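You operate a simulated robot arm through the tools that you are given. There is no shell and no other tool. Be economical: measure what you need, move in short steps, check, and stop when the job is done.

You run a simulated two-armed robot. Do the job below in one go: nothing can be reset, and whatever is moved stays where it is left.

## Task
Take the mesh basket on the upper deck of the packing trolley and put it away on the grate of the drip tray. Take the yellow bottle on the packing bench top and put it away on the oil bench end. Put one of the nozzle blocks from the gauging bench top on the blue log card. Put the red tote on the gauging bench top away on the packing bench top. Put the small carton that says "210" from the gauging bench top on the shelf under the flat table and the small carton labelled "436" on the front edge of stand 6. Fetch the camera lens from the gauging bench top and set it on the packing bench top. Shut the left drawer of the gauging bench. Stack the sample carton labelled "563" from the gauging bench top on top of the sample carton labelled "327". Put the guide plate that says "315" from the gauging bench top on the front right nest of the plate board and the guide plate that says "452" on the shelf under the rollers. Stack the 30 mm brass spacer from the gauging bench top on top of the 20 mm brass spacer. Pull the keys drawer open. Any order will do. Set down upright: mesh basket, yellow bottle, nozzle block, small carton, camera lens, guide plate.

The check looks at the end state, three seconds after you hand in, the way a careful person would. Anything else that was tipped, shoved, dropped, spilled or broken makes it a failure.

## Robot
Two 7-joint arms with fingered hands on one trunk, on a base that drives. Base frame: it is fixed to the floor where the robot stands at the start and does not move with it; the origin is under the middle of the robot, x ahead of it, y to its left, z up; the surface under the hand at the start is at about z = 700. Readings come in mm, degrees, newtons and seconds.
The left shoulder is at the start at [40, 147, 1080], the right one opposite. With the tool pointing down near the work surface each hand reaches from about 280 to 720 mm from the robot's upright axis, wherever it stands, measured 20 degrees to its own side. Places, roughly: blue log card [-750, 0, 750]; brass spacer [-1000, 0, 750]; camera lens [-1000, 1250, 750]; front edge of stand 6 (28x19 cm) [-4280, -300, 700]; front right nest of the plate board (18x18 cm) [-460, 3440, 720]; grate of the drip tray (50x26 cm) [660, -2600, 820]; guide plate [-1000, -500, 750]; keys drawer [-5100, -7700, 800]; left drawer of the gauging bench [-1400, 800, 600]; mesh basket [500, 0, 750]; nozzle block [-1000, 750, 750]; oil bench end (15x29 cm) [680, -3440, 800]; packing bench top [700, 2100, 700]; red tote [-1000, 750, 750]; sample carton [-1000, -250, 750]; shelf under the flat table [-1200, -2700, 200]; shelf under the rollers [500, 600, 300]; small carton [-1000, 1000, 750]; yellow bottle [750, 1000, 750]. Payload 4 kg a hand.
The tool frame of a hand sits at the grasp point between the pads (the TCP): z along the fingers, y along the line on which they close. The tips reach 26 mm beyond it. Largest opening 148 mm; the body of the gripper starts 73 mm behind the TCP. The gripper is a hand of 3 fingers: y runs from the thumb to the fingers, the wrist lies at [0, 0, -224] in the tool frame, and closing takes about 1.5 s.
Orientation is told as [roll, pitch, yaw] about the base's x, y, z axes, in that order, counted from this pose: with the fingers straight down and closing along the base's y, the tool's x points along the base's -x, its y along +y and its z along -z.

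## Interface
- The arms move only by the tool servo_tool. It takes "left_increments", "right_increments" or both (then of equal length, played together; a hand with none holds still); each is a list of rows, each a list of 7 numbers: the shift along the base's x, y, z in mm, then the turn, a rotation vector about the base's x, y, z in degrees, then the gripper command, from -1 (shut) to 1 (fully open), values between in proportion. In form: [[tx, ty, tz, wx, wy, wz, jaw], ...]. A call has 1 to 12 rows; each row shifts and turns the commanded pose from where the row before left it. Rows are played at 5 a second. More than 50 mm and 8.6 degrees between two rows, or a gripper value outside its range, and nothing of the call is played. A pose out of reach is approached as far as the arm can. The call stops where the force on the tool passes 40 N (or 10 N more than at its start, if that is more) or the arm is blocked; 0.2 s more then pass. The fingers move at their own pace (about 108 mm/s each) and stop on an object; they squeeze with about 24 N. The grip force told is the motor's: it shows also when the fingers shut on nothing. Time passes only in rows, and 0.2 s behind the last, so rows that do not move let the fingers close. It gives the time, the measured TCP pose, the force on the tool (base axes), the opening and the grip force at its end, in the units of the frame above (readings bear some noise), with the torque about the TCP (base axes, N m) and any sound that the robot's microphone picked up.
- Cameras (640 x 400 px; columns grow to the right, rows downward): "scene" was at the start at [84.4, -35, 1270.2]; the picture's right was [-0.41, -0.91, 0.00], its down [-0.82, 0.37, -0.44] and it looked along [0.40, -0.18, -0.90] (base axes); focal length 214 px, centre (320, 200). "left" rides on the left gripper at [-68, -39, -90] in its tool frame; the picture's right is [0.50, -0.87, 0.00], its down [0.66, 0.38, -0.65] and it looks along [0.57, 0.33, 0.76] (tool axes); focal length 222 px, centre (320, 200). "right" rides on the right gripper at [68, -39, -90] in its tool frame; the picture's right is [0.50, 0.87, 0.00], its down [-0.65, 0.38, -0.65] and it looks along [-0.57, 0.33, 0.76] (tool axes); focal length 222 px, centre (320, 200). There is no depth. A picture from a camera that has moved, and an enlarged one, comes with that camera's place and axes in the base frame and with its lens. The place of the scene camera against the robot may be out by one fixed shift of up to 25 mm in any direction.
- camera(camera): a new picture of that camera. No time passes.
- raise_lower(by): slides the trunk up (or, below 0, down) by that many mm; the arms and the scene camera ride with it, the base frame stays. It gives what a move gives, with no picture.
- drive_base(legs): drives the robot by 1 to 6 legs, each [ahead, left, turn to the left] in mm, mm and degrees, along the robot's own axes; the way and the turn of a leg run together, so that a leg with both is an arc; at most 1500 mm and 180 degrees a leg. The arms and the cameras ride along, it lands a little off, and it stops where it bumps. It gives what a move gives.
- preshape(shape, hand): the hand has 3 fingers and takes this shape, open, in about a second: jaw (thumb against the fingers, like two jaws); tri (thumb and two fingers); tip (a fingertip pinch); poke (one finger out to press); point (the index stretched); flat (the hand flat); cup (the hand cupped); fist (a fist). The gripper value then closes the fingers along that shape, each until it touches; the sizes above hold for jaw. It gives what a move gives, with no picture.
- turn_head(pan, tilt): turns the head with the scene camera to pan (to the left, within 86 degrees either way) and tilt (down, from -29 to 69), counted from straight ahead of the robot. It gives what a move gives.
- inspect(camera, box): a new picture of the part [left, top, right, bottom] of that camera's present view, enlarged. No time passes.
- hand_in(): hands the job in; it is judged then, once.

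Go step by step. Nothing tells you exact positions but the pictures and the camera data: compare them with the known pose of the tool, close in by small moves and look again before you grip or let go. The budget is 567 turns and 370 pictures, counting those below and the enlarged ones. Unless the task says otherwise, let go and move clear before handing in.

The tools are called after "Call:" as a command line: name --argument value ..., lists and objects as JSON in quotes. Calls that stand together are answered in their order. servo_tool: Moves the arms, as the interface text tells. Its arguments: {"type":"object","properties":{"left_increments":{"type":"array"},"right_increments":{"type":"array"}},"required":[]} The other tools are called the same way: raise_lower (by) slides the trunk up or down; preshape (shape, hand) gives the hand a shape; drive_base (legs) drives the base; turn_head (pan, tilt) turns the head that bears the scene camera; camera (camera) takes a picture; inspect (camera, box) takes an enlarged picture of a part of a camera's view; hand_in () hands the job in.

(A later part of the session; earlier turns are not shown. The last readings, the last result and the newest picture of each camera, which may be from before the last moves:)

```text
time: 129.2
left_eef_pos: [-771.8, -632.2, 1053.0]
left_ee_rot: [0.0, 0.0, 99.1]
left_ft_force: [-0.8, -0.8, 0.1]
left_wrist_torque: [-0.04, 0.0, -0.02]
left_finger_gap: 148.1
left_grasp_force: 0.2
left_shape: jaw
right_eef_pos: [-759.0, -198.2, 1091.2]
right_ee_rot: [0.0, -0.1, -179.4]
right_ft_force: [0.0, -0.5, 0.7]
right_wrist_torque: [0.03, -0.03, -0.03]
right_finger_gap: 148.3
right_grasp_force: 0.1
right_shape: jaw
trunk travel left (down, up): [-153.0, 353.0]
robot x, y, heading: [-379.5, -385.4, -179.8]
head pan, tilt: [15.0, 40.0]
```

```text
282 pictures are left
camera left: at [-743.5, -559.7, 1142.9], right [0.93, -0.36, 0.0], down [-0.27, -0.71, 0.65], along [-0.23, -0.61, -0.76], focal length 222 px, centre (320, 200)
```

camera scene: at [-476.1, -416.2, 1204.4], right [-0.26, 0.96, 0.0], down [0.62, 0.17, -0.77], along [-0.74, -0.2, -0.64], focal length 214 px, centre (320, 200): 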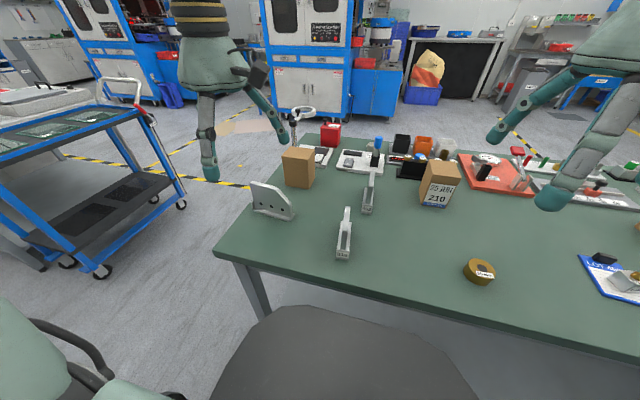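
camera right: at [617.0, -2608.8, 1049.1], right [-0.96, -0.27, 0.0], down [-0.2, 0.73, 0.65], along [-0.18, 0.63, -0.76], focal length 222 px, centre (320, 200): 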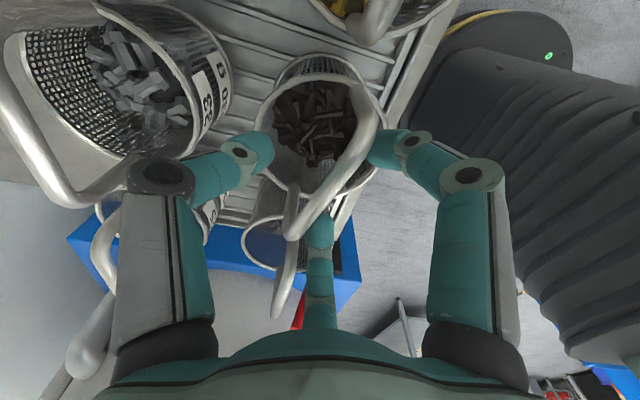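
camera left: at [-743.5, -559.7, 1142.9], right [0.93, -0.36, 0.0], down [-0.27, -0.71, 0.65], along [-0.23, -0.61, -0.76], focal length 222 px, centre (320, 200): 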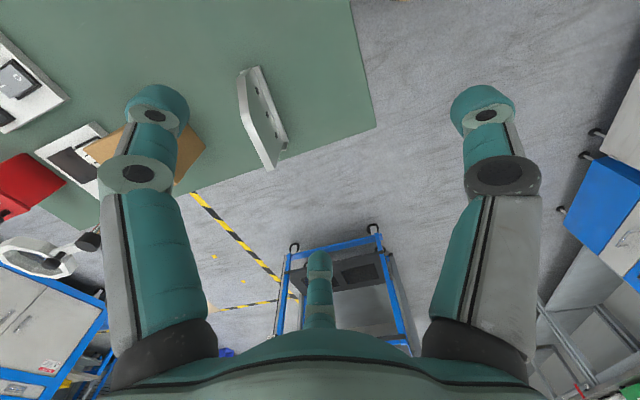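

The plain-sided carton at the left end is by elimination 563 (its label must face away). I zoom in for its size and pose.

Call:
drive_base --legs '[[60, 0, 0]]'

Call:
inspect --camera "scene" --box '[210, 100, 370, 200]'

```text
time: 130.1
left_eef_pos: [-832.2, -632.8, 1053.4]
left_ee_rot: [0.0, -0.1, 99.2]
left_ft_force: [0.0, -0.4, -0.6]
left_wrist_torque: [0.04, -0.02, 0.0]
left_finger_gap: 147.7
left_grasp_force: 0.1
left_shape: jaw
right_eef_pos: [-818.3, -200.8, 1091.3]
right_ee_rot: [0.0, 0.1, -179.3]
right_ft_force: [-0.6, -0.6, -1.0]
right_wrist_torque: [0.0, 0.0, 0.01]
right_finger_gap: 147.8
right_grasp_force: 0.1
right_shape: jaw
trunk travel left (down, up): [-153.0, 353.0]
robot x, y, heading: [-440.7, -382.4, -179.4]
head pan, tilt: [15.0, 40.0]
```

```text
4.00 times, centred on (290, 150) of scene
camera zoom: at [-535.8, -416.8, 1204.4], right [-0.26, 0.96, 0.0], down [0.62, 0.17, -0.77], along [-0.74, -0.2, -0.64], focal length 858 px, centre (440, 400)
```

zoom: 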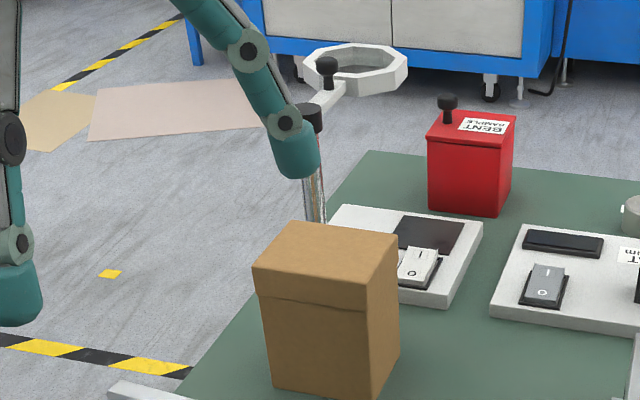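

The carton is about 74 × 56 × 104 mm, centred near [-1022, -618]. The three fingers close centrically, so I turn the hand to close along its long side and hover above it.

Call:
servo_tool --left_increments '[[-17, 2, 0, 0, 0, 7.8, 1], [-17, 2, 0, 0, 0, 7.8, 1], [-17, 2, 0, 0, 0, 7.8, 1], [-17, 2, 0, 0, 0, 7.8, 1], [-17, 2, 0, 0, 0, 7.8, 1], [-17, 2, 0, 0, 0, 7.8, 1], [-17, 2, 0, 0, 0, 7.8, 1], [-17, 1, 0, 0, 0, 7.8, 1], [-17, 0, 0, 0, 0, 7.8, 1], [-17, 0, 0, 0, 0, 7.8, 1], [-17, 0, 0, 0, 0, 7.8, 1]]'

Call:
camera --camera "left"

Call:
inspect --camera "scene" --box '[210, 60, 370, 160]'

```text
time: 132.5
left_eef_pos: [-971.4, -633.5, 1042.7]
left_ee_rot: [-1.8, -1.2, 177.0]
left_ft_force: [-0.4, -0.3, -0.4]
left_wrist_torque: [-0.01, -0.04, -0.03]
left_finger_gap: 148.0
left_grasp_force: 0.0
left_shape: jaw
left hand out of reach, approached as far as the arm can: row 7, 8, 9, 10, 11
right_eef_pos: [-817.6, -200.3, 1090.4]
right_ee_rot: [-0.1, 0.1, -179.6]
right_ft_force: [0.2, 0.4, 0.3]
right_wrist_torque: [-0.05, 0.0, -0.02]
right_finger_gap: 147.8
right_grasp_force: 0.1
right_shape: jaw
trunk travel left (down, up): [-153.0, 353.0]
robot x, y, heading: [-441.4, -384.5, -179.4]
head pan, tilt: [15.0, 40.0]
```

```text
280 pictures are left
camera left: at [-1034.8, -594.1, 1134.7], right [0.54, 0.84, 0.02], down [0.65, -0.43, 0.63], along [0.53, -0.33, -0.78], focal length 222 px, centre (320, 200)
```

left: 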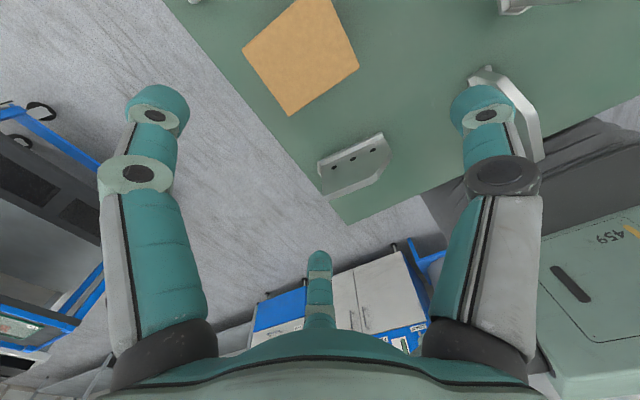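

```text
4.00 times, centred on (290, 110) of scene
camera zoom: at [-535.8, -416.9, 1204.4], right [-0.26, 0.96, 0.0], down [0.62, 0.17, -0.77], along [-0.74, -0.2, -0.64], focal length 858 px, centre (440, 560)
```

zoom: 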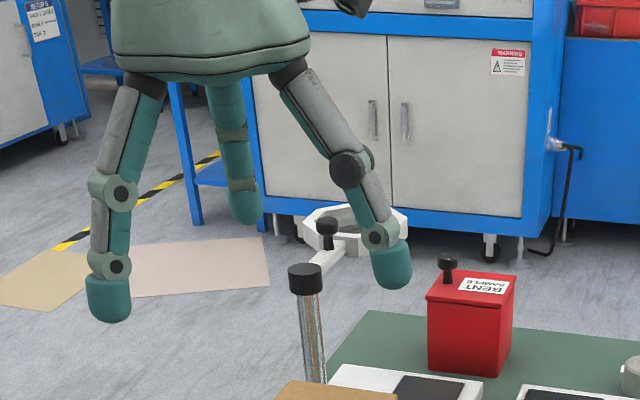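

At this height the arm falls short; lower should be better. The box top centre is near [-1025, -614] by the wrist view. I go there at z ≈ 960.

Call:
servo_tool --left_increments '[[0, 5, -40, -1.9, -1.1, 4, 1], [-15, 5, -40, 0, 0, 4, 0.6], [-20, 5, 0, 0, 0, 0, 0.6], [-17, 2, 0, 0, 0, 0, 0.6]]'

Call:
camera --camera "left"

```text
time: 133.5
left_eef_pos: [-995.3, -622.9, 961.5]
left_ee_rot: [-0.2, -0.2, -174.8]
left_ft_force: [-0.2, -0.1, -0.4]
left_wrist_torque: [-0.03, -0.01, 0.0]
left_finger_gap: 118.6
left_grasp_force: 0.1
left_shape: jaw
left hand out of reach, approached as far as the arm can: row 3, 4
right_eef_pos: [-819.4, -198.2, 1091.8]
right_ee_rot: [0.0, 0.1, -179.4]
right_ft_force: [1.1, 0.1, 0.5]
right_wrist_torque: [-0.01, 0.0, 0.01]
right_finger_gap: 147.8
right_grasp_force: 0.1
right_shape: jaw
trunk travel left (down, up): [-153.0, 353.0]
robot x, y, heading: [-443.4, -385.7, -180.0]
head pan, tilt: [15.0, 40.0]
```

```text
278 pictures are left
camera left: at [-1064.9, -589.7, 1052.0], right [0.42, 0.91, 0.0], down [0.69, -0.32, 0.65], along [0.59, -0.27, -0.76], focal length 222 px, centre (320, 200)
```

left: 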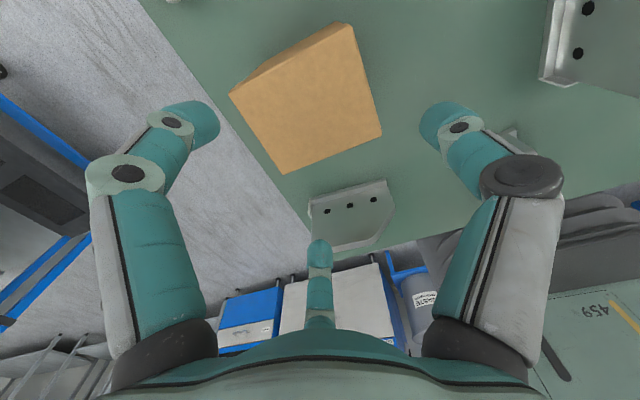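

I raise the trunk 50 mm for a better arm posture and edge 30 mm closer.

Call:
raise_lower --by 50

Call:
drive_base --legs '[[30, 0, 0]]'

Call:
servo_tool --left_increments '[[0, 8, -30, 0, 0, 0, 0.6], [0, 0, -20, 0, 0, 0, 0.6]]'

Call:
camera --camera "left"

```text
time: 134.4
left_eef_pos: [-993.4, -622.6, 1013.7]
left_ee_rot: [-0.1, -0.1, -175.0]
left_ft_force: [0.7, -0.8, 0.4]
left_wrist_torque: [0.02, 0.0, 0.04]
left_finger_gap: 118.7
left_grasp_force: 0.1
left_shape: jaw
right_eef_pos: [-818.9, -199.3, 1142.3]
right_ee_rot: [-0.1, 0.2, -179.4]
right_ft_force: [-0.2, 0.1, 0.4]
right_wrist_torque: [0.01, 0.03, -0.02]
right_finger_gap: 147.8
right_grasp_force: 0.0
right_shape: jaw
trunk travel left (down, up): [-203.0, 303.0]
robot x, y, heading: [-437.3, -381.6, -179.9]
head pan, tilt: [15.0, 40.0]
```

```text
time: 135.4
left_eef_pos: [-1011.8, -623.1, 1011.9]
left_ee_rot: [-0.1, 0.0, -174.9]
left_ft_force: [-0.6, 0.7, -0.3]
left_wrist_torque: [0.01, 0.0, 0.06]
left_finger_gap: 118.8
left_grasp_force: 0.1
left_shape: jaw
right_eef_pos: [-837.1, -200.1, 1140.6]
right_ee_rot: [0.0, 0.2, -179.5]
right_ft_force: [-0.6, -0.2, 0.5]
right_wrist_torque: [-0.01, 0.03, -0.01]
right_finger_gap: 147.9
right_grasp_force: 0.1
right_shape: jaw
trunk travel left (down, up): [-203.0, 303.0]
robot x, y, heading: [-458.3, -381.8, -179.7]
head pan, tilt: [15.0, 40.0]
stopped in leg 1: the robot was blocked; the commanded pose is now the measured one
```

```text
time: 136.1
left_eef_pos: [-1009.7, -613.6, 962.6]
left_ee_rot: [-0.2, -0.1, -174.8]
left_ft_force: [0.5, 0.3, 0.0]
left_wrist_torque: [0.01, -0.02, -0.03]
left_finger_gap: 118.7
left_grasp_force: 0.1
left_shape: jaw
right_eef_pos: [-835.2, -199.4, 1140.2]
right_ee_rot: [0.0, 0.2, -179.5]
right_ft_force: [0.3, 0.1, 0.2]
right_wrist_torque: [0.02, 0.0, -0.02]
right_finger_gap: 147.8
right_grasp_force: 0.1
right_shape: jaw
trunk travel left (down, up): [-203.0, 303.0]
robot x, y, heading: [-455.1, -385.4, -179.7]
head pan, tilt: [15.0, 40.0]
```

```text
277 pictures are left
camera left: at [-1080.9, -581.3, 1051.7], right [0.42, 0.91, 0.0], down [0.69, -0.32, 0.65], along [0.59, -0.27, -0.76], focal length 222 px, centre (320, 200)
```

left: 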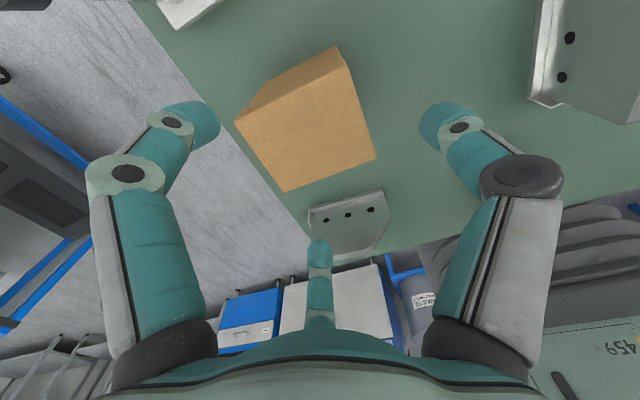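

The base touched the bench at x ≈ -458; I'll stay short of that from now on. I shift the hand 15 mm forward over the box and descend if it reaches.

Call:
servo_tool --left_increments '[[-8, -1, -15, 0, 0, 0, 0.6], [-7, -1, -15, 0, 0, 0, 0.6]]'

Call:
camera --camera "left"

Call:
inspect --camera "scene" --box '[210, 80, 370, 180]'

```text
time: 136.7
left_eef_pos: [-1021.7, -617.9, 932.2]
left_ee_rot: [-0.2, -0.1, -174.9]
left_ft_force: [-0.5, -0.5, 0.3]
left_wrist_torque: [-0.02, -0.01, 0.01]
left_finger_gap: 118.6
left_grasp_force: 0.1
left_shape: jaw
left hand out of reach, approached as far as the arm can: row 2
right_eef_pos: [-835.9, -199.9, 1140.8]
right_ee_rot: [0.0, 0.2, -179.5]
right_ft_force: [0.6, -0.2, -0.1]
right_wrist_torque: [-0.02, -0.01, 0.03]
right_finger_gap: 147.9
right_grasp_force: 0.0
right_shape: jaw
trunk travel left (down, up): [-203.0, 303.0]
robot x, y, heading: [-456.9, -382.4, -179.8]
head pan, tilt: [15.0, 40.0]
```

```text
276 pictures are left
camera left: at [-1092.7, -585.5, 1021.9], right [0.42, 0.91, 0.0], down [0.69, -0.32, 0.65], along [0.59, -0.27, -0.76], focal length 222 px, centre (320, 200)
```

left: 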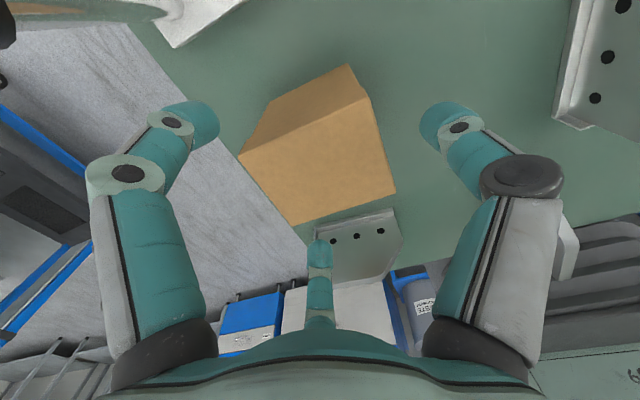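

```text
4.00 times, centred on (290, 130) of scene
camera zoom: at [-552.2, -416.9, 1254.8], right [-0.26, 0.96, 0.0], down [0.62, 0.17, -0.77], along [-0.74, -0.2, -0.64], focal length 858 px, centre (440, 480)
```

zoom: 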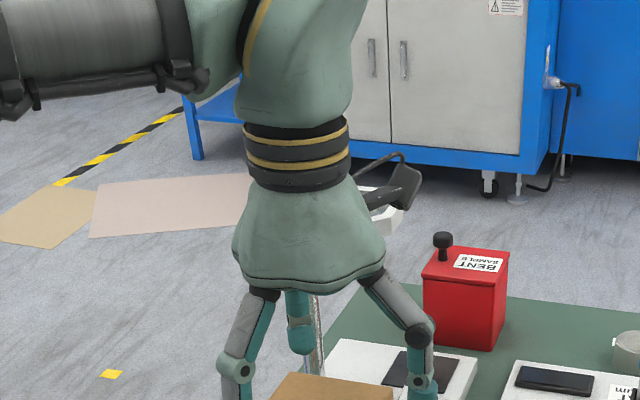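

The carton shows no label on three sides; before lifting it I want to see its far-left face. I raise the hand and drive left for a look.

Call:
servo_tool --left_increments '[[10, 0, 45, 0, 0, 0, 0.6], [30, 0, 30, 0, 0, 0, 0.6], [40, 0, 20, 0, 0, 0, 0.6], [40, 0, 0, 0, 0, 0, 0.6]]'

Call:
drive_base --legs '[[-80, 0, 0], [0, 700, 0]]'

Call:
turn_head --pan -35 --tilt 25

Call:
camera --camera "scene"

```text
time: 137.7
left_eef_pos: [-902.7, -618.9, 1027.9]
left_ee_rot: [0.0, -0.1, -174.9]
left_ft_force: [0.0, -0.4, -0.7]
left_wrist_torque: [-0.05, 0.02, 0.01]
left_finger_gap: 118.4
left_grasp_force: 0.1
left_shape: jaw
right_eef_pos: [-835.4, -199.2, 1142.2]
right_ee_rot: [0.0, 0.0, -179.5]
right_ft_force: [-0.5, 0.5, 0.9]
right_wrist_torque: [-0.01, -0.01, 0.0]
right_finger_gap: 147.7
right_grasp_force: 0.1
right_shape: jaw
trunk travel left (down, up): [-203.0, 303.0]
robot x, y, heading: [-454.5, -383.7, -179.6]
head pan, tilt: [15.0, 40.0]
```

```text
time: 142.1
left_eef_pos: [-818.1, -1316.4, 1027.6]
left_ee_rot: [-0.1, 0.0, -174.7]
left_ft_force: [-1.1, -0.3, -1.1]
left_wrist_torque: [0.0, -0.01, 0.0]
left_finger_gap: 118.2
left_grasp_force: 0.1
left_shape: jaw
right_eef_pos: [-751.6, -897.1, 1140.6]
right_ee_rot: [0.0, 0.1, -179.4]
right_ft_force: [0.9, 0.3, 0.5]
right_wrist_torque: [-0.01, 0.03, -0.04]
right_finger_gap: 148.1
right_grasp_force: 0.0
right_shape: jaw
trunk travel left (down, up): [-203.0, 303.0]
robot x, y, heading: [-372.7, -1078.6, -179.3]
head pan, tilt: [15.0, 40.0]
```

```text
time: 143.3
left_eef_pos: [-818.8, -1315.9, 1027.2]
left_ee_rot: [-0.1, -0.1, -174.7]
left_ft_force: [-0.8, -0.3, 1.1]
left_wrist_torque: [-0.01, -0.04, 0.04]
left_finger_gap: 118.5
left_grasp_force: 0.2
left_shape: jaw
right_eef_pos: [-750.4, -897.3, 1140.7]
right_ee_rot: [0.0, 0.2, -179.4]
right_ft_force: [0.8, 0.4, 0.2]
right_wrist_torque: [-0.01, 0.01, 0.02]
right_finger_gap: 147.8
right_grasp_force: 0.0
right_shape: jaw
trunk travel left (down, up): [-203.0, 303.0]
robot x, y, heading: [-370.6, -1080.0, -179.4]
head pan, tilt: [-35.0, 25.0]
```

```text
274 pictures are left
camera scene: at [-461.7, -1038.7, 1278.1], right [0.57, 0.82, 0.0], down [0.35, -0.24, -0.91], along [-0.75, 0.51, -0.42], focal length 214 px, centre (320, 200)
```

scene: 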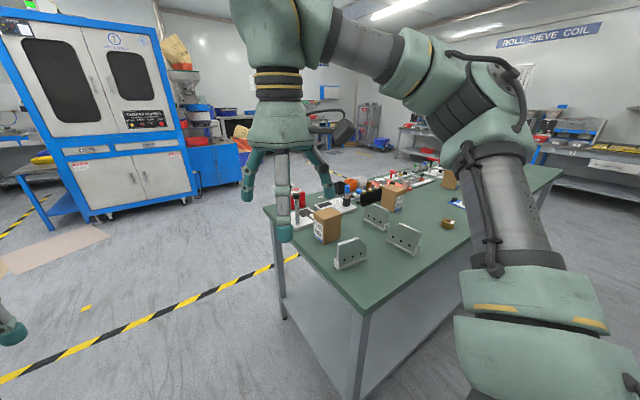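

Call:
inspect --camera "scene" --box '[290, 185, 354, 225]'

Call:
inspect --camera "scene" --box '[320, 190, 480, 290]'

```text
10.00 times, centred on (322, 205) of scene
camera zoom: at [-461.7, -1038.7, 1278.1], right [0.57, 0.82, 0.0], down [0.35, -0.24, -0.91], along [-0.75, 0.51, -0.42], focal length 2145 px, centre (300, 150)
```

zoom: 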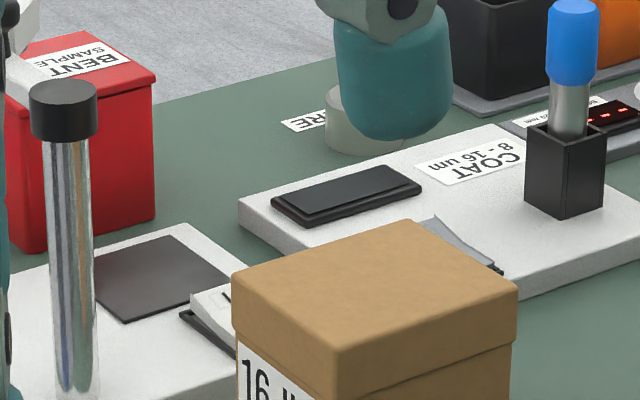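

```text
4.00 times, centred on (400, 240) of scene
camera zoom: at [-461.7, -1038.7, 1278.1], right [0.57, 0.82, 0.0], down [0.35, -0.24, -0.91], along [-0.75, 0.51, -0.42], focal length 858 px, centre (0, 40)
```

zoom: 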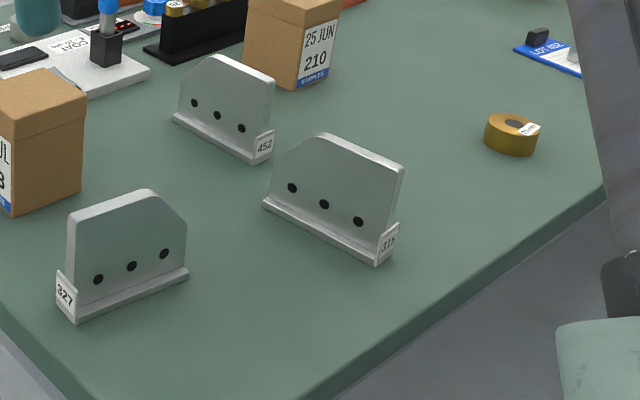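

The label ends in "JUL / 3", so it is 563. Reaching it is easier from the bench's end, so I turn to face the end and drive there.

Call:
drive_base --legs '[[0, 0, -90], [0, 450, 0]]'

Call:
turn_head --pan 0 --tilt 45

Call:
camera --camera "scene"

```text
time: 149.8
left_eef_pos: [-1063.9, -648.9, 1027.0]
left_ee_rot: [-0.2, -0.2, 96.1]
left_ft_force: [0.4, 0.4, -0.2]
left_wrist_torque: [-0.02, 0.0, 0.0]
left_finger_gap: 118.7
left_grasp_force: 0.0
left_shape: jaw
right_eef_pos: [-643.1, -709.4, 1141.0]
right_ee_rot: [0.0, 0.2, 91.5]
right_ft_force: [1.2, 0.3, 0.7]
right_wrist_torque: [0.02, 0.0, 0.01]
right_finger_gap: 147.8
right_grasp_force: 0.1
right_shape: jaw
trunk travel left (down, up): [-203.0, 303.0]
robot x, y, heading: [-823.3, -1093.4, 91.0]
head pan, tilt: [-35.0, 25.0]
```

```text
time: 150.8
left_eef_pos: [-1063.8, -648.9, 1026.1]
left_ee_rot: [-0.1, 0.0, 96.3]
left_ft_force: [1.3, 1.1, 0.7]
left_wrist_torque: [0.0, -0.02, 0.0]
left_finger_gap: 118.5
left_grasp_force: 0.1
left_shape: jaw
right_eef_pos: [-643.9, -708.2, 1141.4]
right_ee_rot: [0.0, 0.2, 91.6]
right_ft_force: [-0.5, 0.0, -0.5]
right_wrist_torque: [0.0, -0.02, 0.02]
right_finger_gap: 148.0
right_grasp_force: 0.0
right_shape: jaw
trunk travel left (down, up): [-203.0, 303.0]
robot x, y, heading: [-820.5, -1089.3, 91.4]
head pan, tilt: [0.0, 45.0]
```

```text
271 pictures are left
camera scene: at [-816.2, -999.4, 1247.5], right [1.0, 0.02, 0.0], down [0.02, -0.71, -0.71], along [-0.02, 0.71, -0.71], focal length 214 px, centre (320, 200)
```

scene: 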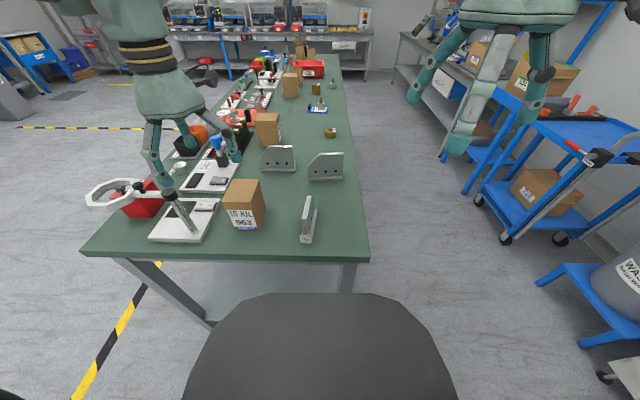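

I zoom to confirm the label while turning the hand to fit the box.

Call:
servo_tool --left_increments '[[4, 3, 0, 0, 0, -8.2, 0.6], [4, 3, 0, 0, 0, -8.2, 0.6], [4, 3, 0, 0, 0, -8.2, 0.6], [4, 3, 0, 0, 0, -8.2, 0.6], [4, 3, 0, 0, 0, -8.2, 0.6], [4, 3, 0, 0, 0, -8.2, 0.6], [4, 3, 0, 0, 0, -8.2, 0.6], [4, 3, 0, 0, 0, -8.2, 0.6], [4, 3, 0, 0, 0, -8.2, 0.6], [4, 3, 0, 0, 0, -8.2, 0.6], [0, 3, -30, 0, 0, -8.2, 0.6], [0, 0, -30, 0, 0, 0, 0.6]]'

Call:
camera --camera "left"

Call:
inspect --camera "scene" --box '[180, 140, 340, 240]'

```text
time: 153.4
left_eef_pos: [-1023.8, -615.3, 967.7]
left_ee_rot: [-0.1, 0.0, 5.9]
left_ft_force: [-0.1, -0.6, 1.0]
left_wrist_torque: [-0.01, -0.06, 0.0]
left_finger_gap: 118.8
left_grasp_force: 0.1
left_shape: jaw
right_eef_pos: [-644.0, -709.4, 1140.6]
right_ee_rot: [0.0, 0.2, 91.7]
right_ft_force: [0.8, -0.6, 0.3]
right_wrist_torque: [0.03, 0.0, 0.0]
right_finger_gap: 147.9
right_grasp_force: 0.1
right_shape: jaw
trunk travel left (down, up): [-203.0, 303.0]
robot x, y, heading: [-820.2, -1094.7, 91.3]
head pan, tilt: [0.0, 45.0]
```

```text
270 pictures are left
camera left: at [-952.5, -647.9, 1057.8], right [-0.41, -0.91, 0.0], down [-0.69, 0.31, 0.65], along [-0.6, 0.27, -0.76], focal length 222 px, centre (320, 200)
```

left: 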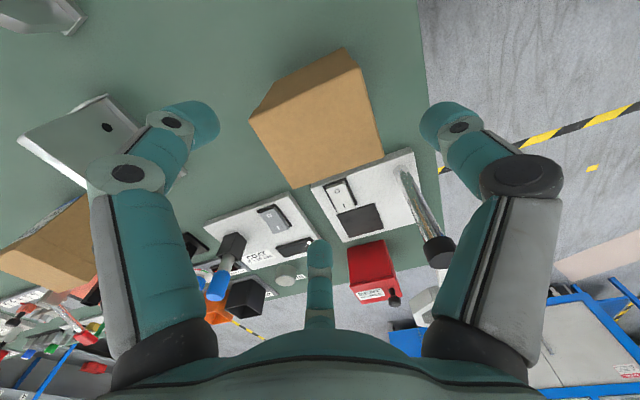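

```text
4.00 times, centred on (260, 190) of scene
camera zoom: at [-816.5, -999.1, 1247.5], right [1.0, 0.03, 0.0], down [0.02, -0.71, -0.71], along [-0.02, 0.71, -0.71], focal length 858 px, centre (560, 240)
```

zoom: 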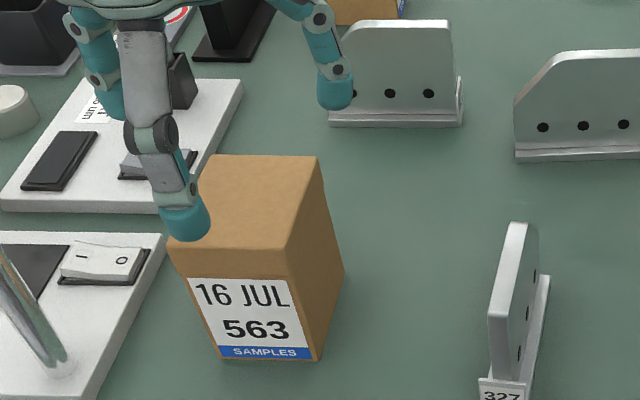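

Confirmed 563. I correct slightly, narrow the opening and lower to z ≈ 862.

Call:
servo_tool --left_increments '[[4, -3, -30, 0, 0, 0, 0.3], [0, 0, -30, 0, 0, 0, 0.3]]'

Call:
camera --camera "left"

Call:
inspect --camera "scene" --box '[180, 160, 340, 260]'

```text
time: 154.0
left_eef_pos: [-1019.4, -618.4, 907.8]
left_ee_rot: [-0.1, -0.2, 6.0]
left_ft_force: [0.2, -0.8, 0.3]
left_wrist_torque: [-0.05, 0.03, -0.01]
left_finger_gap: 96.4
left_grasp_force: 0.1
left_shape: jaw
right_eef_pos: [-644.3, -710.3, 1139.8]
right_ee_rot: [0.1, 0.2, 91.5]
right_ft_force: [0.8, -0.4, 0.8]
right_wrist_torque: [0.0, 0.02, -0.02]
right_finger_gap: 147.8
right_grasp_force: 0.0
right_shape: jaw
trunk travel left (down, up): [-203.0, 303.0]
robot x, y, heading: [-817.8, -1093.4, 91.3]
head pan, tilt: [0.0, 45.0]
```

```text
268 pictures are left
camera left: at [-949.2, -650.8, 997.2], right [-0.41, -0.91, 0.0], down [-0.69, 0.31, 0.65], along [-0.6, 0.27, -0.76], focal length 222 px, centre (320, 200)
```

left: 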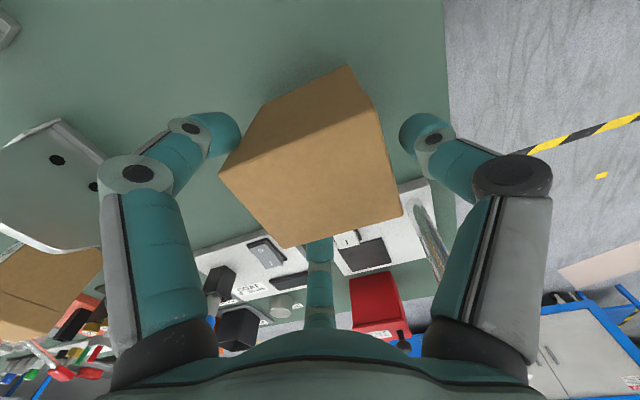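

```text
4.00 times, centred on (260, 210) of scene
camera zoom: at [-816.6, -999.0, 1247.4], right [1.0, 0.03, 0.0], down [0.02, -0.71, -0.71], along [-0.02, 0.71, -0.71], focal length 858 px, centre (560, 160)
```

zoom: 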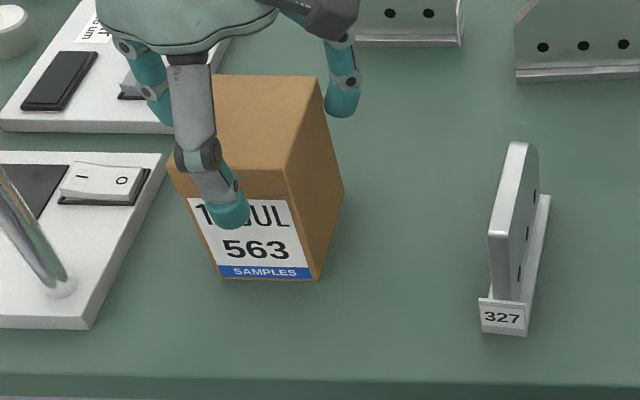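

A small correction, then I lower to z = 862 and close gently.

Call:
servo_tool --left_increments '[[3, -3, -16, 0, 0, 0, 0.3], [0, 0, -30, 0, 0, 0, 0.3], [0, 0, 0, 0, 0, 0, 0], [0, 0, 0, 0, 0, 0, -0.4], [0, 0, 0, 0, 0, 0, -1], [0, 0, 0, 0, 0, 0, -1], [0, 0, 0, 0, 0, 0, -1], [0, 0, 0, 0, 0, 0, -1]]'

Call:
camera --camera "left"

Call:
inspect --camera "scene" --box '[180, 160, 340, 260]'

```text
time: 155.8
left_eef_pos: [-1018.0, -621.8, 860.8]
left_ee_rot: [-0.1, -0.1, 6.0]
left_ft_force: [0.7, 0.4, -0.7]
left_wrist_torque: [-0.06, 0.01, 0.0]
left_finger_gap: 68.8
left_grasp_force: 24.3
left_shape: jaw
right_eef_pos: [-644.3, -707.4, 1140.9]
right_ee_rot: [-0.1, 0.2, 91.6]
right_ft_force: [-0.3, -1.0, -0.4]
right_wrist_torque: [0.01, 0.02, 0.0]
right_finger_gap: 147.9
right_grasp_force: 0.1
right_shape: jaw
trunk travel left (down, up): [-203.0, 303.0]
robot x, y, heading: [-820.8, -1090.5, 91.4]
head pan, tilt: [0.0, 45.0]
```

```text
266 pictures are left
camera left: at [-946.0, -653.5, 951.5], right [-0.41, -0.91, 0.0], down [-0.69, 0.31, 0.65], along [-0.6, 0.26, -0.76], focal length 222 px, centre (320, 200)
```

left: 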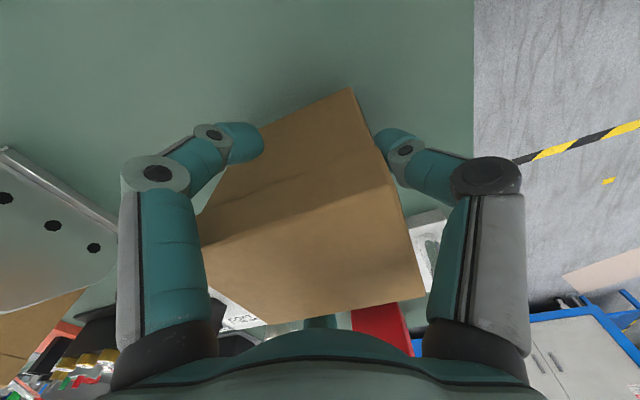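

```text
4.00 times, centred on (260, 210) of scene
camera zoom: at [-816.5, -999.0, 1247.4], right [1.0, 0.03, 0.0], down [0.02, -0.71, -0.71], along [-0.02, 0.71, -0.71], focal length 858 px, centre (560, 160)
```

zoom: 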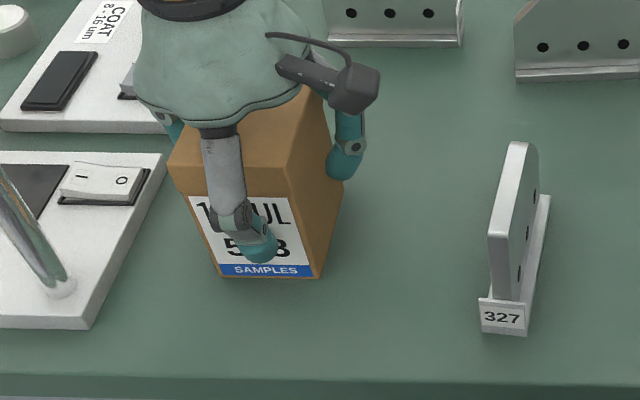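

Gripped at 69 mm. I lift it high and drive round to the front of the bench, where I will face it obliquely so that the left shoulder is close to carton 327.

Call:
servo_tool --left_increments '[[0, 0, 20, 0, 0, 0, -1], [0, 0, 45, 0, 0, 0, -1], [0, 0, 45, 0, 0, 0, -1], [0, -30, 40, 0, 0, 0, -1], [20, -40, 20, 0, 0, 0, -1], [20, -30, 30, 0, 0, 0, -1], [20, 0, 30, 0, 0, 0, -1]]'

Call:
camera --camera "scene"

```text
time: 157.4
left_eef_pos: [-967.6, -719.4, 1090.2]
left_ee_rot: [-0.4, -0.4, 6.3]
left_ft_force: [-0.5, -0.2, -4.0]
left_wrist_torque: [-0.05, -0.02, -0.02]
left_finger_gap: 68.4
left_grasp_force: 24.2
left_shape: jaw
left hand out of reach, approached as far as the arm can: row 7
right_eef_pos: [-645.0, -705.8, 1137.4]
right_ee_rot: [0.0, 0.5, 91.5]
right_ft_force: [-0.9, 1.0, 0.2]
right_wrist_torque: [0.01, -0.02, 0.0]
right_finger_gap: 147.9
right_grasp_force: 0.1
right_shape: jaw
trunk travel left (down, up): [-203.0, 303.0]
robot x, y, heading: [-822.9, -1086.1, 91.5]
head pan, tilt: [0.0, 45.0]
```

```text
264 pictures are left
camera scene: at [-817.1, -996.0, 1247.2], right [1.0, 0.03, 0.0], down [0.02, -0.71, -0.7], along [-0.02, 0.7, -0.71], focal length 214 px, centre (320, 200)
```

scene: 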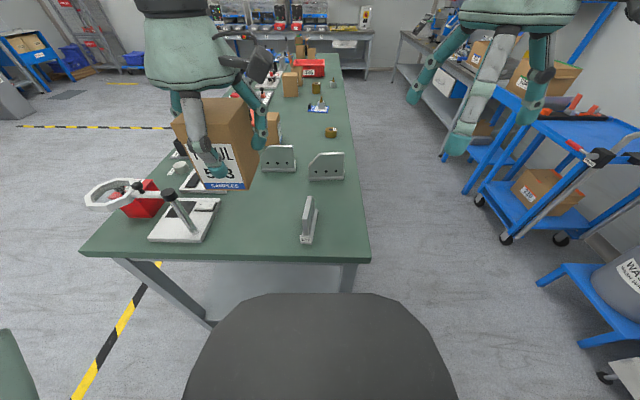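

Call:
drive_base --legs '[[0, -440, -1.4], [1470, 0, 0], [0, 0, 60]]'

Call:
turn_head --pan 30 --tilt 42

Call:
camera --camera "scene"

```text
time: 169.6
left_eef_pos: [-758.0, 455.1, 1092.0]
left_ee_rot: [-0.2, -0.4, 63.6]
left_ft_force: [0.2, 0.2, -3.5]
left_wrist_torque: [0.03, -0.02, 0.03]
left_finger_gap: 67.9
left_grasp_force: 24.2
left_shape: jaw
right_eef_pos: [-594.7, 735.1, 1140.7]
right_ee_rot: [0.0, 0.1, 149.1]
right_ft_force: [0.2, 0.4, -0.1]
right_wrist_torque: [0.0, 0.01, 0.01]
right_finger_gap: 147.8
right_grasp_force: 0.1
right_shape: jaw
trunk travel left (down, up): [-203.0, 303.0]
robot x, y, heading: [-366.2, 380.3, 148.9]
head pan, tilt: [0.0, 45.0]
```

```text
time: 170.6
left_eef_pos: [-758.2, 455.2, 1092.1]
left_ee_rot: [-0.1, -0.4, 63.6]
left_ft_force: [-0.3, -0.5, -3.8]
left_wrist_torque: [0.0, -0.06, -0.01]
left_finger_gap: 68.1
left_grasp_force: 24.0
left_shape: jaw
right_eef_pos: [-596.1, 734.6, 1142.0]
right_ee_rot: [0.0, 0.2, 149.0]
right_ft_force: [-0.2, -0.4, 0.3]
right_wrist_torque: [0.01, 0.03, 0.01]
right_finger_gap: 147.9
right_grasp_force: 0.1
right_shape: jaw
trunk travel left (down, up): [-203.0, 303.0]
robot x, y, heading: [-367.5, 378.4, 149.1]
head pan, tilt: [30.0, 42.0]
```

```text
263 pictures are left
camera scene: at [-462.6, 381.5, 1251.8], right [0.02, 1.0, 0.0], down [0.67, -0.01, -0.74], along [-0.74, 0.01, -0.67], focal length 214 px, centre (320, 200)
```

scene: 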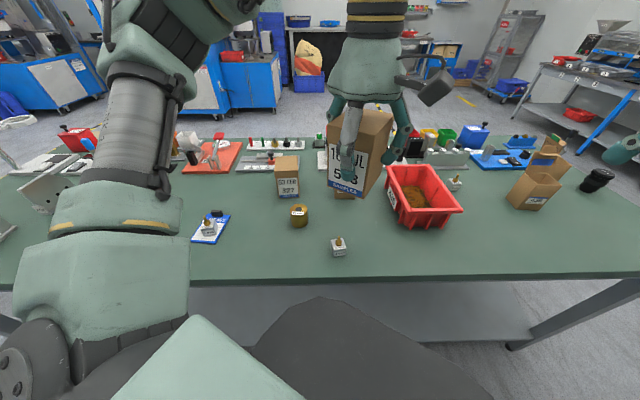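

I edge toward the bench, raise the trunk 60 mm, and swing the carton round toward 327.

Call:
drive_base --legs '[[60, 36, 0]]'

Call:
raise_lower --by 40

Call:
servo_tool --left_increments '[[-10, -30, -10, 0, 0, 4, -1], [-10, -30, -10, 0, 0, 4, -1], [-15, -30, -10, 0, 0, 4, -1], [-25, -30, -10, 0, 0, 4, -1], [-30, -25, -10, 0, 0, 4, -1], [-35, -5, -10, 0, 0, 4, -1], [-35, 0, -10, 0, 0, 4, -1], [-28, 0, -10, 0, 0, 3.5, -1]]'

Call:
inspect --camera "scene" --box '[200, 80, 440, 230]'

Call:
camera --camera "left"

```text
time: 171.6
left_eef_pos: [-826.4, 454.1, 1093.0]
left_ee_rot: [-0.1, -0.4, 63.6]
left_ft_force: [0.8, -0.2, -3.2]
left_wrist_torque: [-0.01, -0.05, -0.01]
left_finger_gap: 68.0
left_grasp_force: 23.8
left_shape: jaw
right_eef_pos: [-664.0, 735.0, 1141.4]
right_ee_rot: [0.0, 0.2, 149.1]
right_ft_force: [-0.1, -0.1, 0.8]
right_wrist_torque: [0.02, 0.0, 0.01]
right_finger_gap: 148.1
right_grasp_force: 0.1
right_shape: jaw
trunk travel left (down, up): [-203.0, 303.0]
robot x, y, heading: [-436.9, 378.7, 149.0]
head pan, tilt: [30.0, 42.0]
```

```text
time: 172.4
left_eef_pos: [-827.2, 455.5, 1131.3]
left_ee_rot: [-0.1, -0.4, 63.6]
left_ft_force: [-0.4, -0.5, -3.6]
left_wrist_torque: [-0.05, -0.02, 0.03]
left_finger_gap: 68.3
left_grasp_force: 24.1
left_shape: jaw
right_eef_pos: [-664.8, 734.4, 1181.0]
right_ee_rot: [0.0, 0.2, 149.1]
right_ft_force: [-0.4, 0.0, -0.4]
right_wrist_torque: [-0.02, -0.01, 0.02]
right_finger_gap: 148.0
right_grasp_force: 0.0
right_shape: jaw
trunk travel left (down, up): [-243.0, 263.0]
robot x, y, heading: [-438.1, 381.9, 148.7]
head pan, tilt: [30.0, 42.0]
```

```text
time: 174.2
left_eef_pos: [-1016.5, 304.4, 1050.5]
left_ee_rot: [-0.2, -0.3, 95.2]
left_ft_force: [0.7, 0.2, -4.5]
left_wrist_torque: [0.02, -0.03, 0.05]
left_finger_gap: 67.7
left_grasp_force: 24.2
left_shape: jaw
right_eef_pos: [-666.3, 734.6, 1180.0]
right_ee_rot: [0.1, 0.2, 149.1]
right_ft_force: [-0.1, -0.7, -0.9]
right_wrist_torque: [0.0, -0.02, -0.03]
right_finger_gap: 147.7
right_grasp_force: 0.1
right_shape: jaw
trunk travel left (down, up): [-243.0, 263.0]
robot x, y, heading: [-440.6, 380.3, 149.0]
head pan, tilt: [30.0, 42.0]
```

```text
2.67 times, centred on (320, 155) of scene
camera zoom: at [-532.8, 381.9, 1291.4], right [0.02, 1.0, 0.0], down [0.67, -0.01, -0.74], along [-0.74, 0.01, -0.67], focal length 572 px, centre (320, 320)
```

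zoom: 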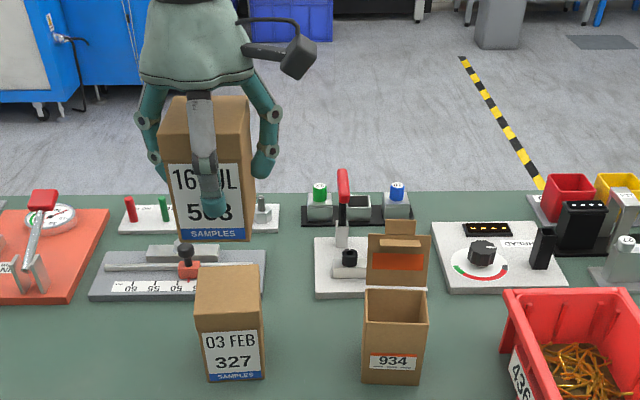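

```text
261 pictures are left
camera left: at [-983.1, 375.4, 1141.3], right [0.91, -0.42, 0.0], down [-0.32, -0.69, 0.65], along [-0.27, -0.59, -0.76], focal length 222 px, centre (320, 200)
```

left: 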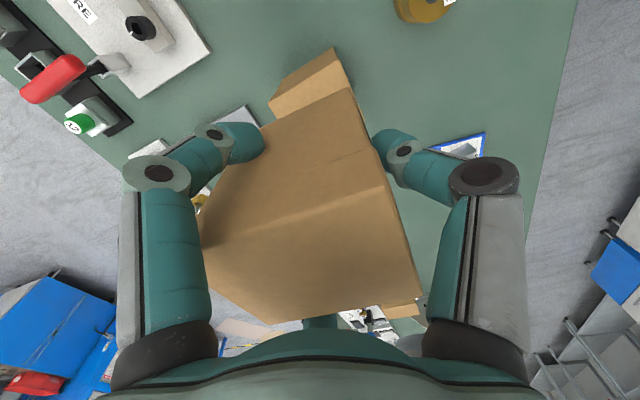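

In the scene view 563's lower front edge computes to [-979, 294] against 327's [-976, 292], so it is aligned within 3 mm. I lower toward it.

Call:
servo_tool --left_increments '[[3, -1, -30, 0, 0, 0, -1], [0, 0, -30, 0, 0, 0, -1], [0, 0, -10, 0, 0, 0, -1]]'

Call:
inspect --camera "scene" --box '[230, 120, 350, 195]'

Call:
camera --camera "left"

```text
time: 175.0
left_eef_pos: [-1012.0, 304.1, 981.9]
left_ee_rot: [-0.1, -0.4, 95.1]
left_ft_force: [0.3, -0.1, -3.7]
left_wrist_torque: [0.01, -0.01, 0.0]
left_finger_gap: 67.7
left_grasp_force: 24.4
left_shape: jaw
right_eef_pos: [-663.7, 733.4, 1180.3]
right_ee_rot: [0.0, 0.2, 149.1]
right_ft_force: [-0.7, 0.6, -0.1]
right_wrist_torque: [0.01, 0.02, 0.01]
right_finger_gap: 148.0
right_grasp_force: 0.2
right_shape: jaw
trunk travel left (down, up): [-243.0, 263.0]
robot x, y, heading: [-435.3, 377.4, 148.7]
head pan, tilt: [30.0, 42.0]
```

```text
5.33 times, centred on (290, 158) of scene
camera zoom: at [-531.6, 381.6, 1291.6], right [0.02, 1.0, 0.0], down [0.67, -0.01, -0.74], along [-0.74, 0.01, -0.67], focal length 1144 px, centre (480, 427)
```

zoom: 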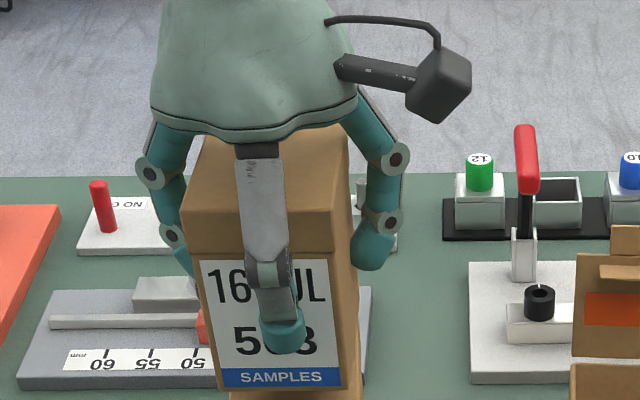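

```text
259 pictures are left
camera left: at [-978.6, 374.1, 1072.1], right [0.91, -0.42, 0.0], down [-0.32, -0.69, 0.65], along [-0.27, -0.59, -0.76], focal length 222 px, centre (320, 200)
```

left: 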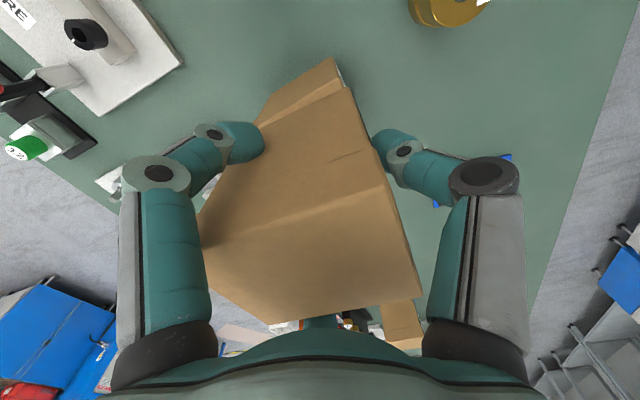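

563 sits about 6 mm too far to the left; I correct and lower to contact.

Call:
servo_tool --left_increments '[[-2, 6, -6, 0, 0, 0, -1], [0, 0, -5, 0, 0, 0, -1], [0, 0, -3, 0, 0, 0, -1], [0, 0, -2, 0, 0, 0, -1]]'

Call:
inspect --camera "scene" --box '[230, 140, 350, 215]'

```text
time: 176.0
left_eef_pos: [-1013.5, 310.7, 968.8]
left_ee_rot: [0.0, -0.5, 95.0]
left_ft_force: [-0.6, -0.7, 5.1]
left_wrist_torque: [-0.1, 0.04, 0.0]
left_finger_gap: 67.9
left_grasp_force: 24.2
left_shape: jaw
right_eef_pos: [-664.1, 734.2, 1179.0]
right_ee_rot: [0.0, 0.1, 149.1]
right_ft_force: [-0.4, -0.1, -0.7]
right_wrist_torque: [0.02, -0.01, -0.01]
right_finger_gap: 147.6
right_grasp_force: 0.0
right_shape: jaw
trunk travel left (down, up): [-243.0, 263.0]
robot x, y, heading: [-443.7, 382.2, 148.7]
head pan, tilt: [30.0, 42.0]
```

```text
5.33 times, centred on (290, 178) of scene
camera zoom: at [-530.7, 381.6, 1291.7], right [0.02, 1.0, 0.0], down [0.67, -0.01, -0.74], along [-0.74, 0.01, -0.67], focal length 1144 px, centre (480, 320)
```

zoom: 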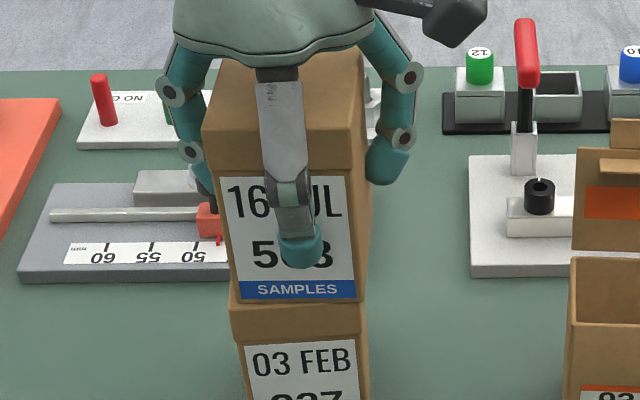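

Contact with 5 N and well aligned. I release and withdraw upward.

Call:
servo_tool --left_increments '[[0, 0, 0, 0, 0, 0, -0.3], [0, 0, 0, 0, 0, 0, 0], [0, 0, 0, 0, 0, 0, 0.3], [0, 0, 0, 0, 0, 0, 0.5], [0, 0, 20, 0, 0, 0, 0.5], [0, 0, 40, 0, 0, 0, 0.5], [0, 0, 40, 0, 0, 0, 0.5], [20, 0, 20, 0, 0, 0, 0.5], [40, 0, 0, 0, 0, 0, 0.5], [40, 0, 0, 0, 0, 0, 0.5]]'

Call:
camera --camera "scene"

```text
time: 178.2
left_eef_pos: [-913.2, 309.4, 1087.2]
left_ee_rot: [-0.1, -0.3, 95.2]
left_ft_force: [1.0, -0.2, 0.6]
left_wrist_torque: [-0.04, 0.0, -0.02]
left_finger_gap: 110.4
left_grasp_force: 0.0
left_shape: jaw
right_eef_pos: [-663.3, 733.8, 1181.4]
right_ee_rot: [0.0, 0.1, 149.1]
right_ft_force: [-0.1, -0.5, -0.5]
right_wrist_torque: [-0.01, -0.04, 0.02]
right_finger_gap: 147.9
right_grasp_force: 0.0
right_shape: jaw
trunk travel left (down, up): [-243.0, 263.0]
robot x, y, heading: [-437.9, 377.2, 149.0]
head pan, tilt: [30.0, 42.0]
```

```text
257 pictures are left
camera scene: at [-530.2, 381.5, 1291.7], right [0.02, 1.0, 0.0], down [0.67, -0.01, -0.74], along [-0.74, 0.01, -0.67], focal length 214 px, centre (320, 200)
```

scene: 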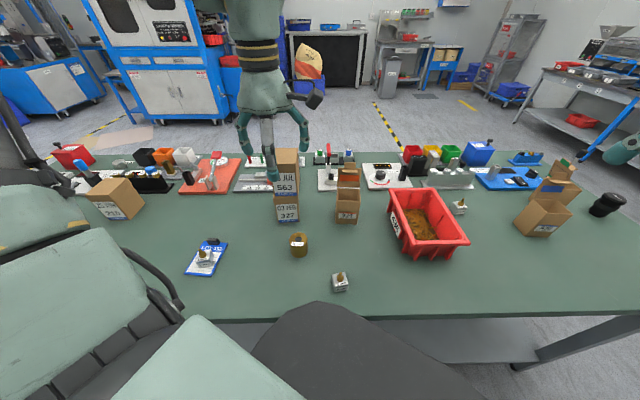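

563 stands on 327. Now the red tote: I zoom in to see how it can be held.

Call:
inspect --camera "scene" --box '[360, 165, 488, 270]'

Call:
camera --camera "right"

```text
3.81 times, centred on (424, 218) of scene
camera zoom: at [-530.2, 381.5, 1291.7], right [0.02, 1.0, 0.0], down [0.67, -0.01, -0.74], along [-0.74, 0.01, -0.67], focal length 817 px, centre (-76, 133)
```

zoom: 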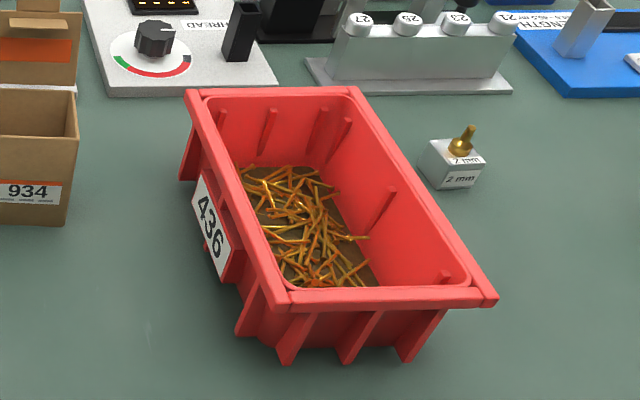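

```text
255 pictures are left
camera right: at [-584.8, 733.6, 1271.6], right [-0.02, -1.0, 0.0], down [-0.76, 0.01, 0.65], along [-0.65, 0.01, -0.76], focal length 222 px, centre (320, 200)
```

right: 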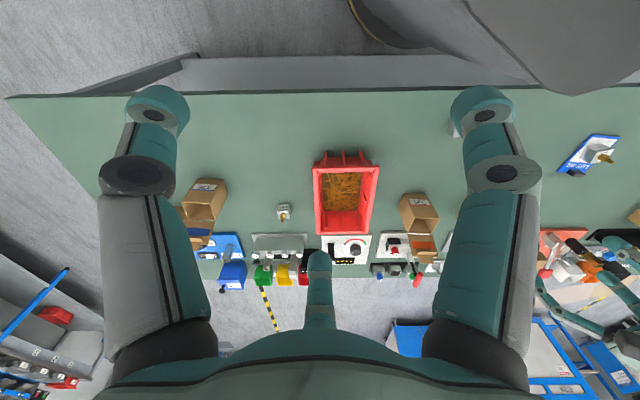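

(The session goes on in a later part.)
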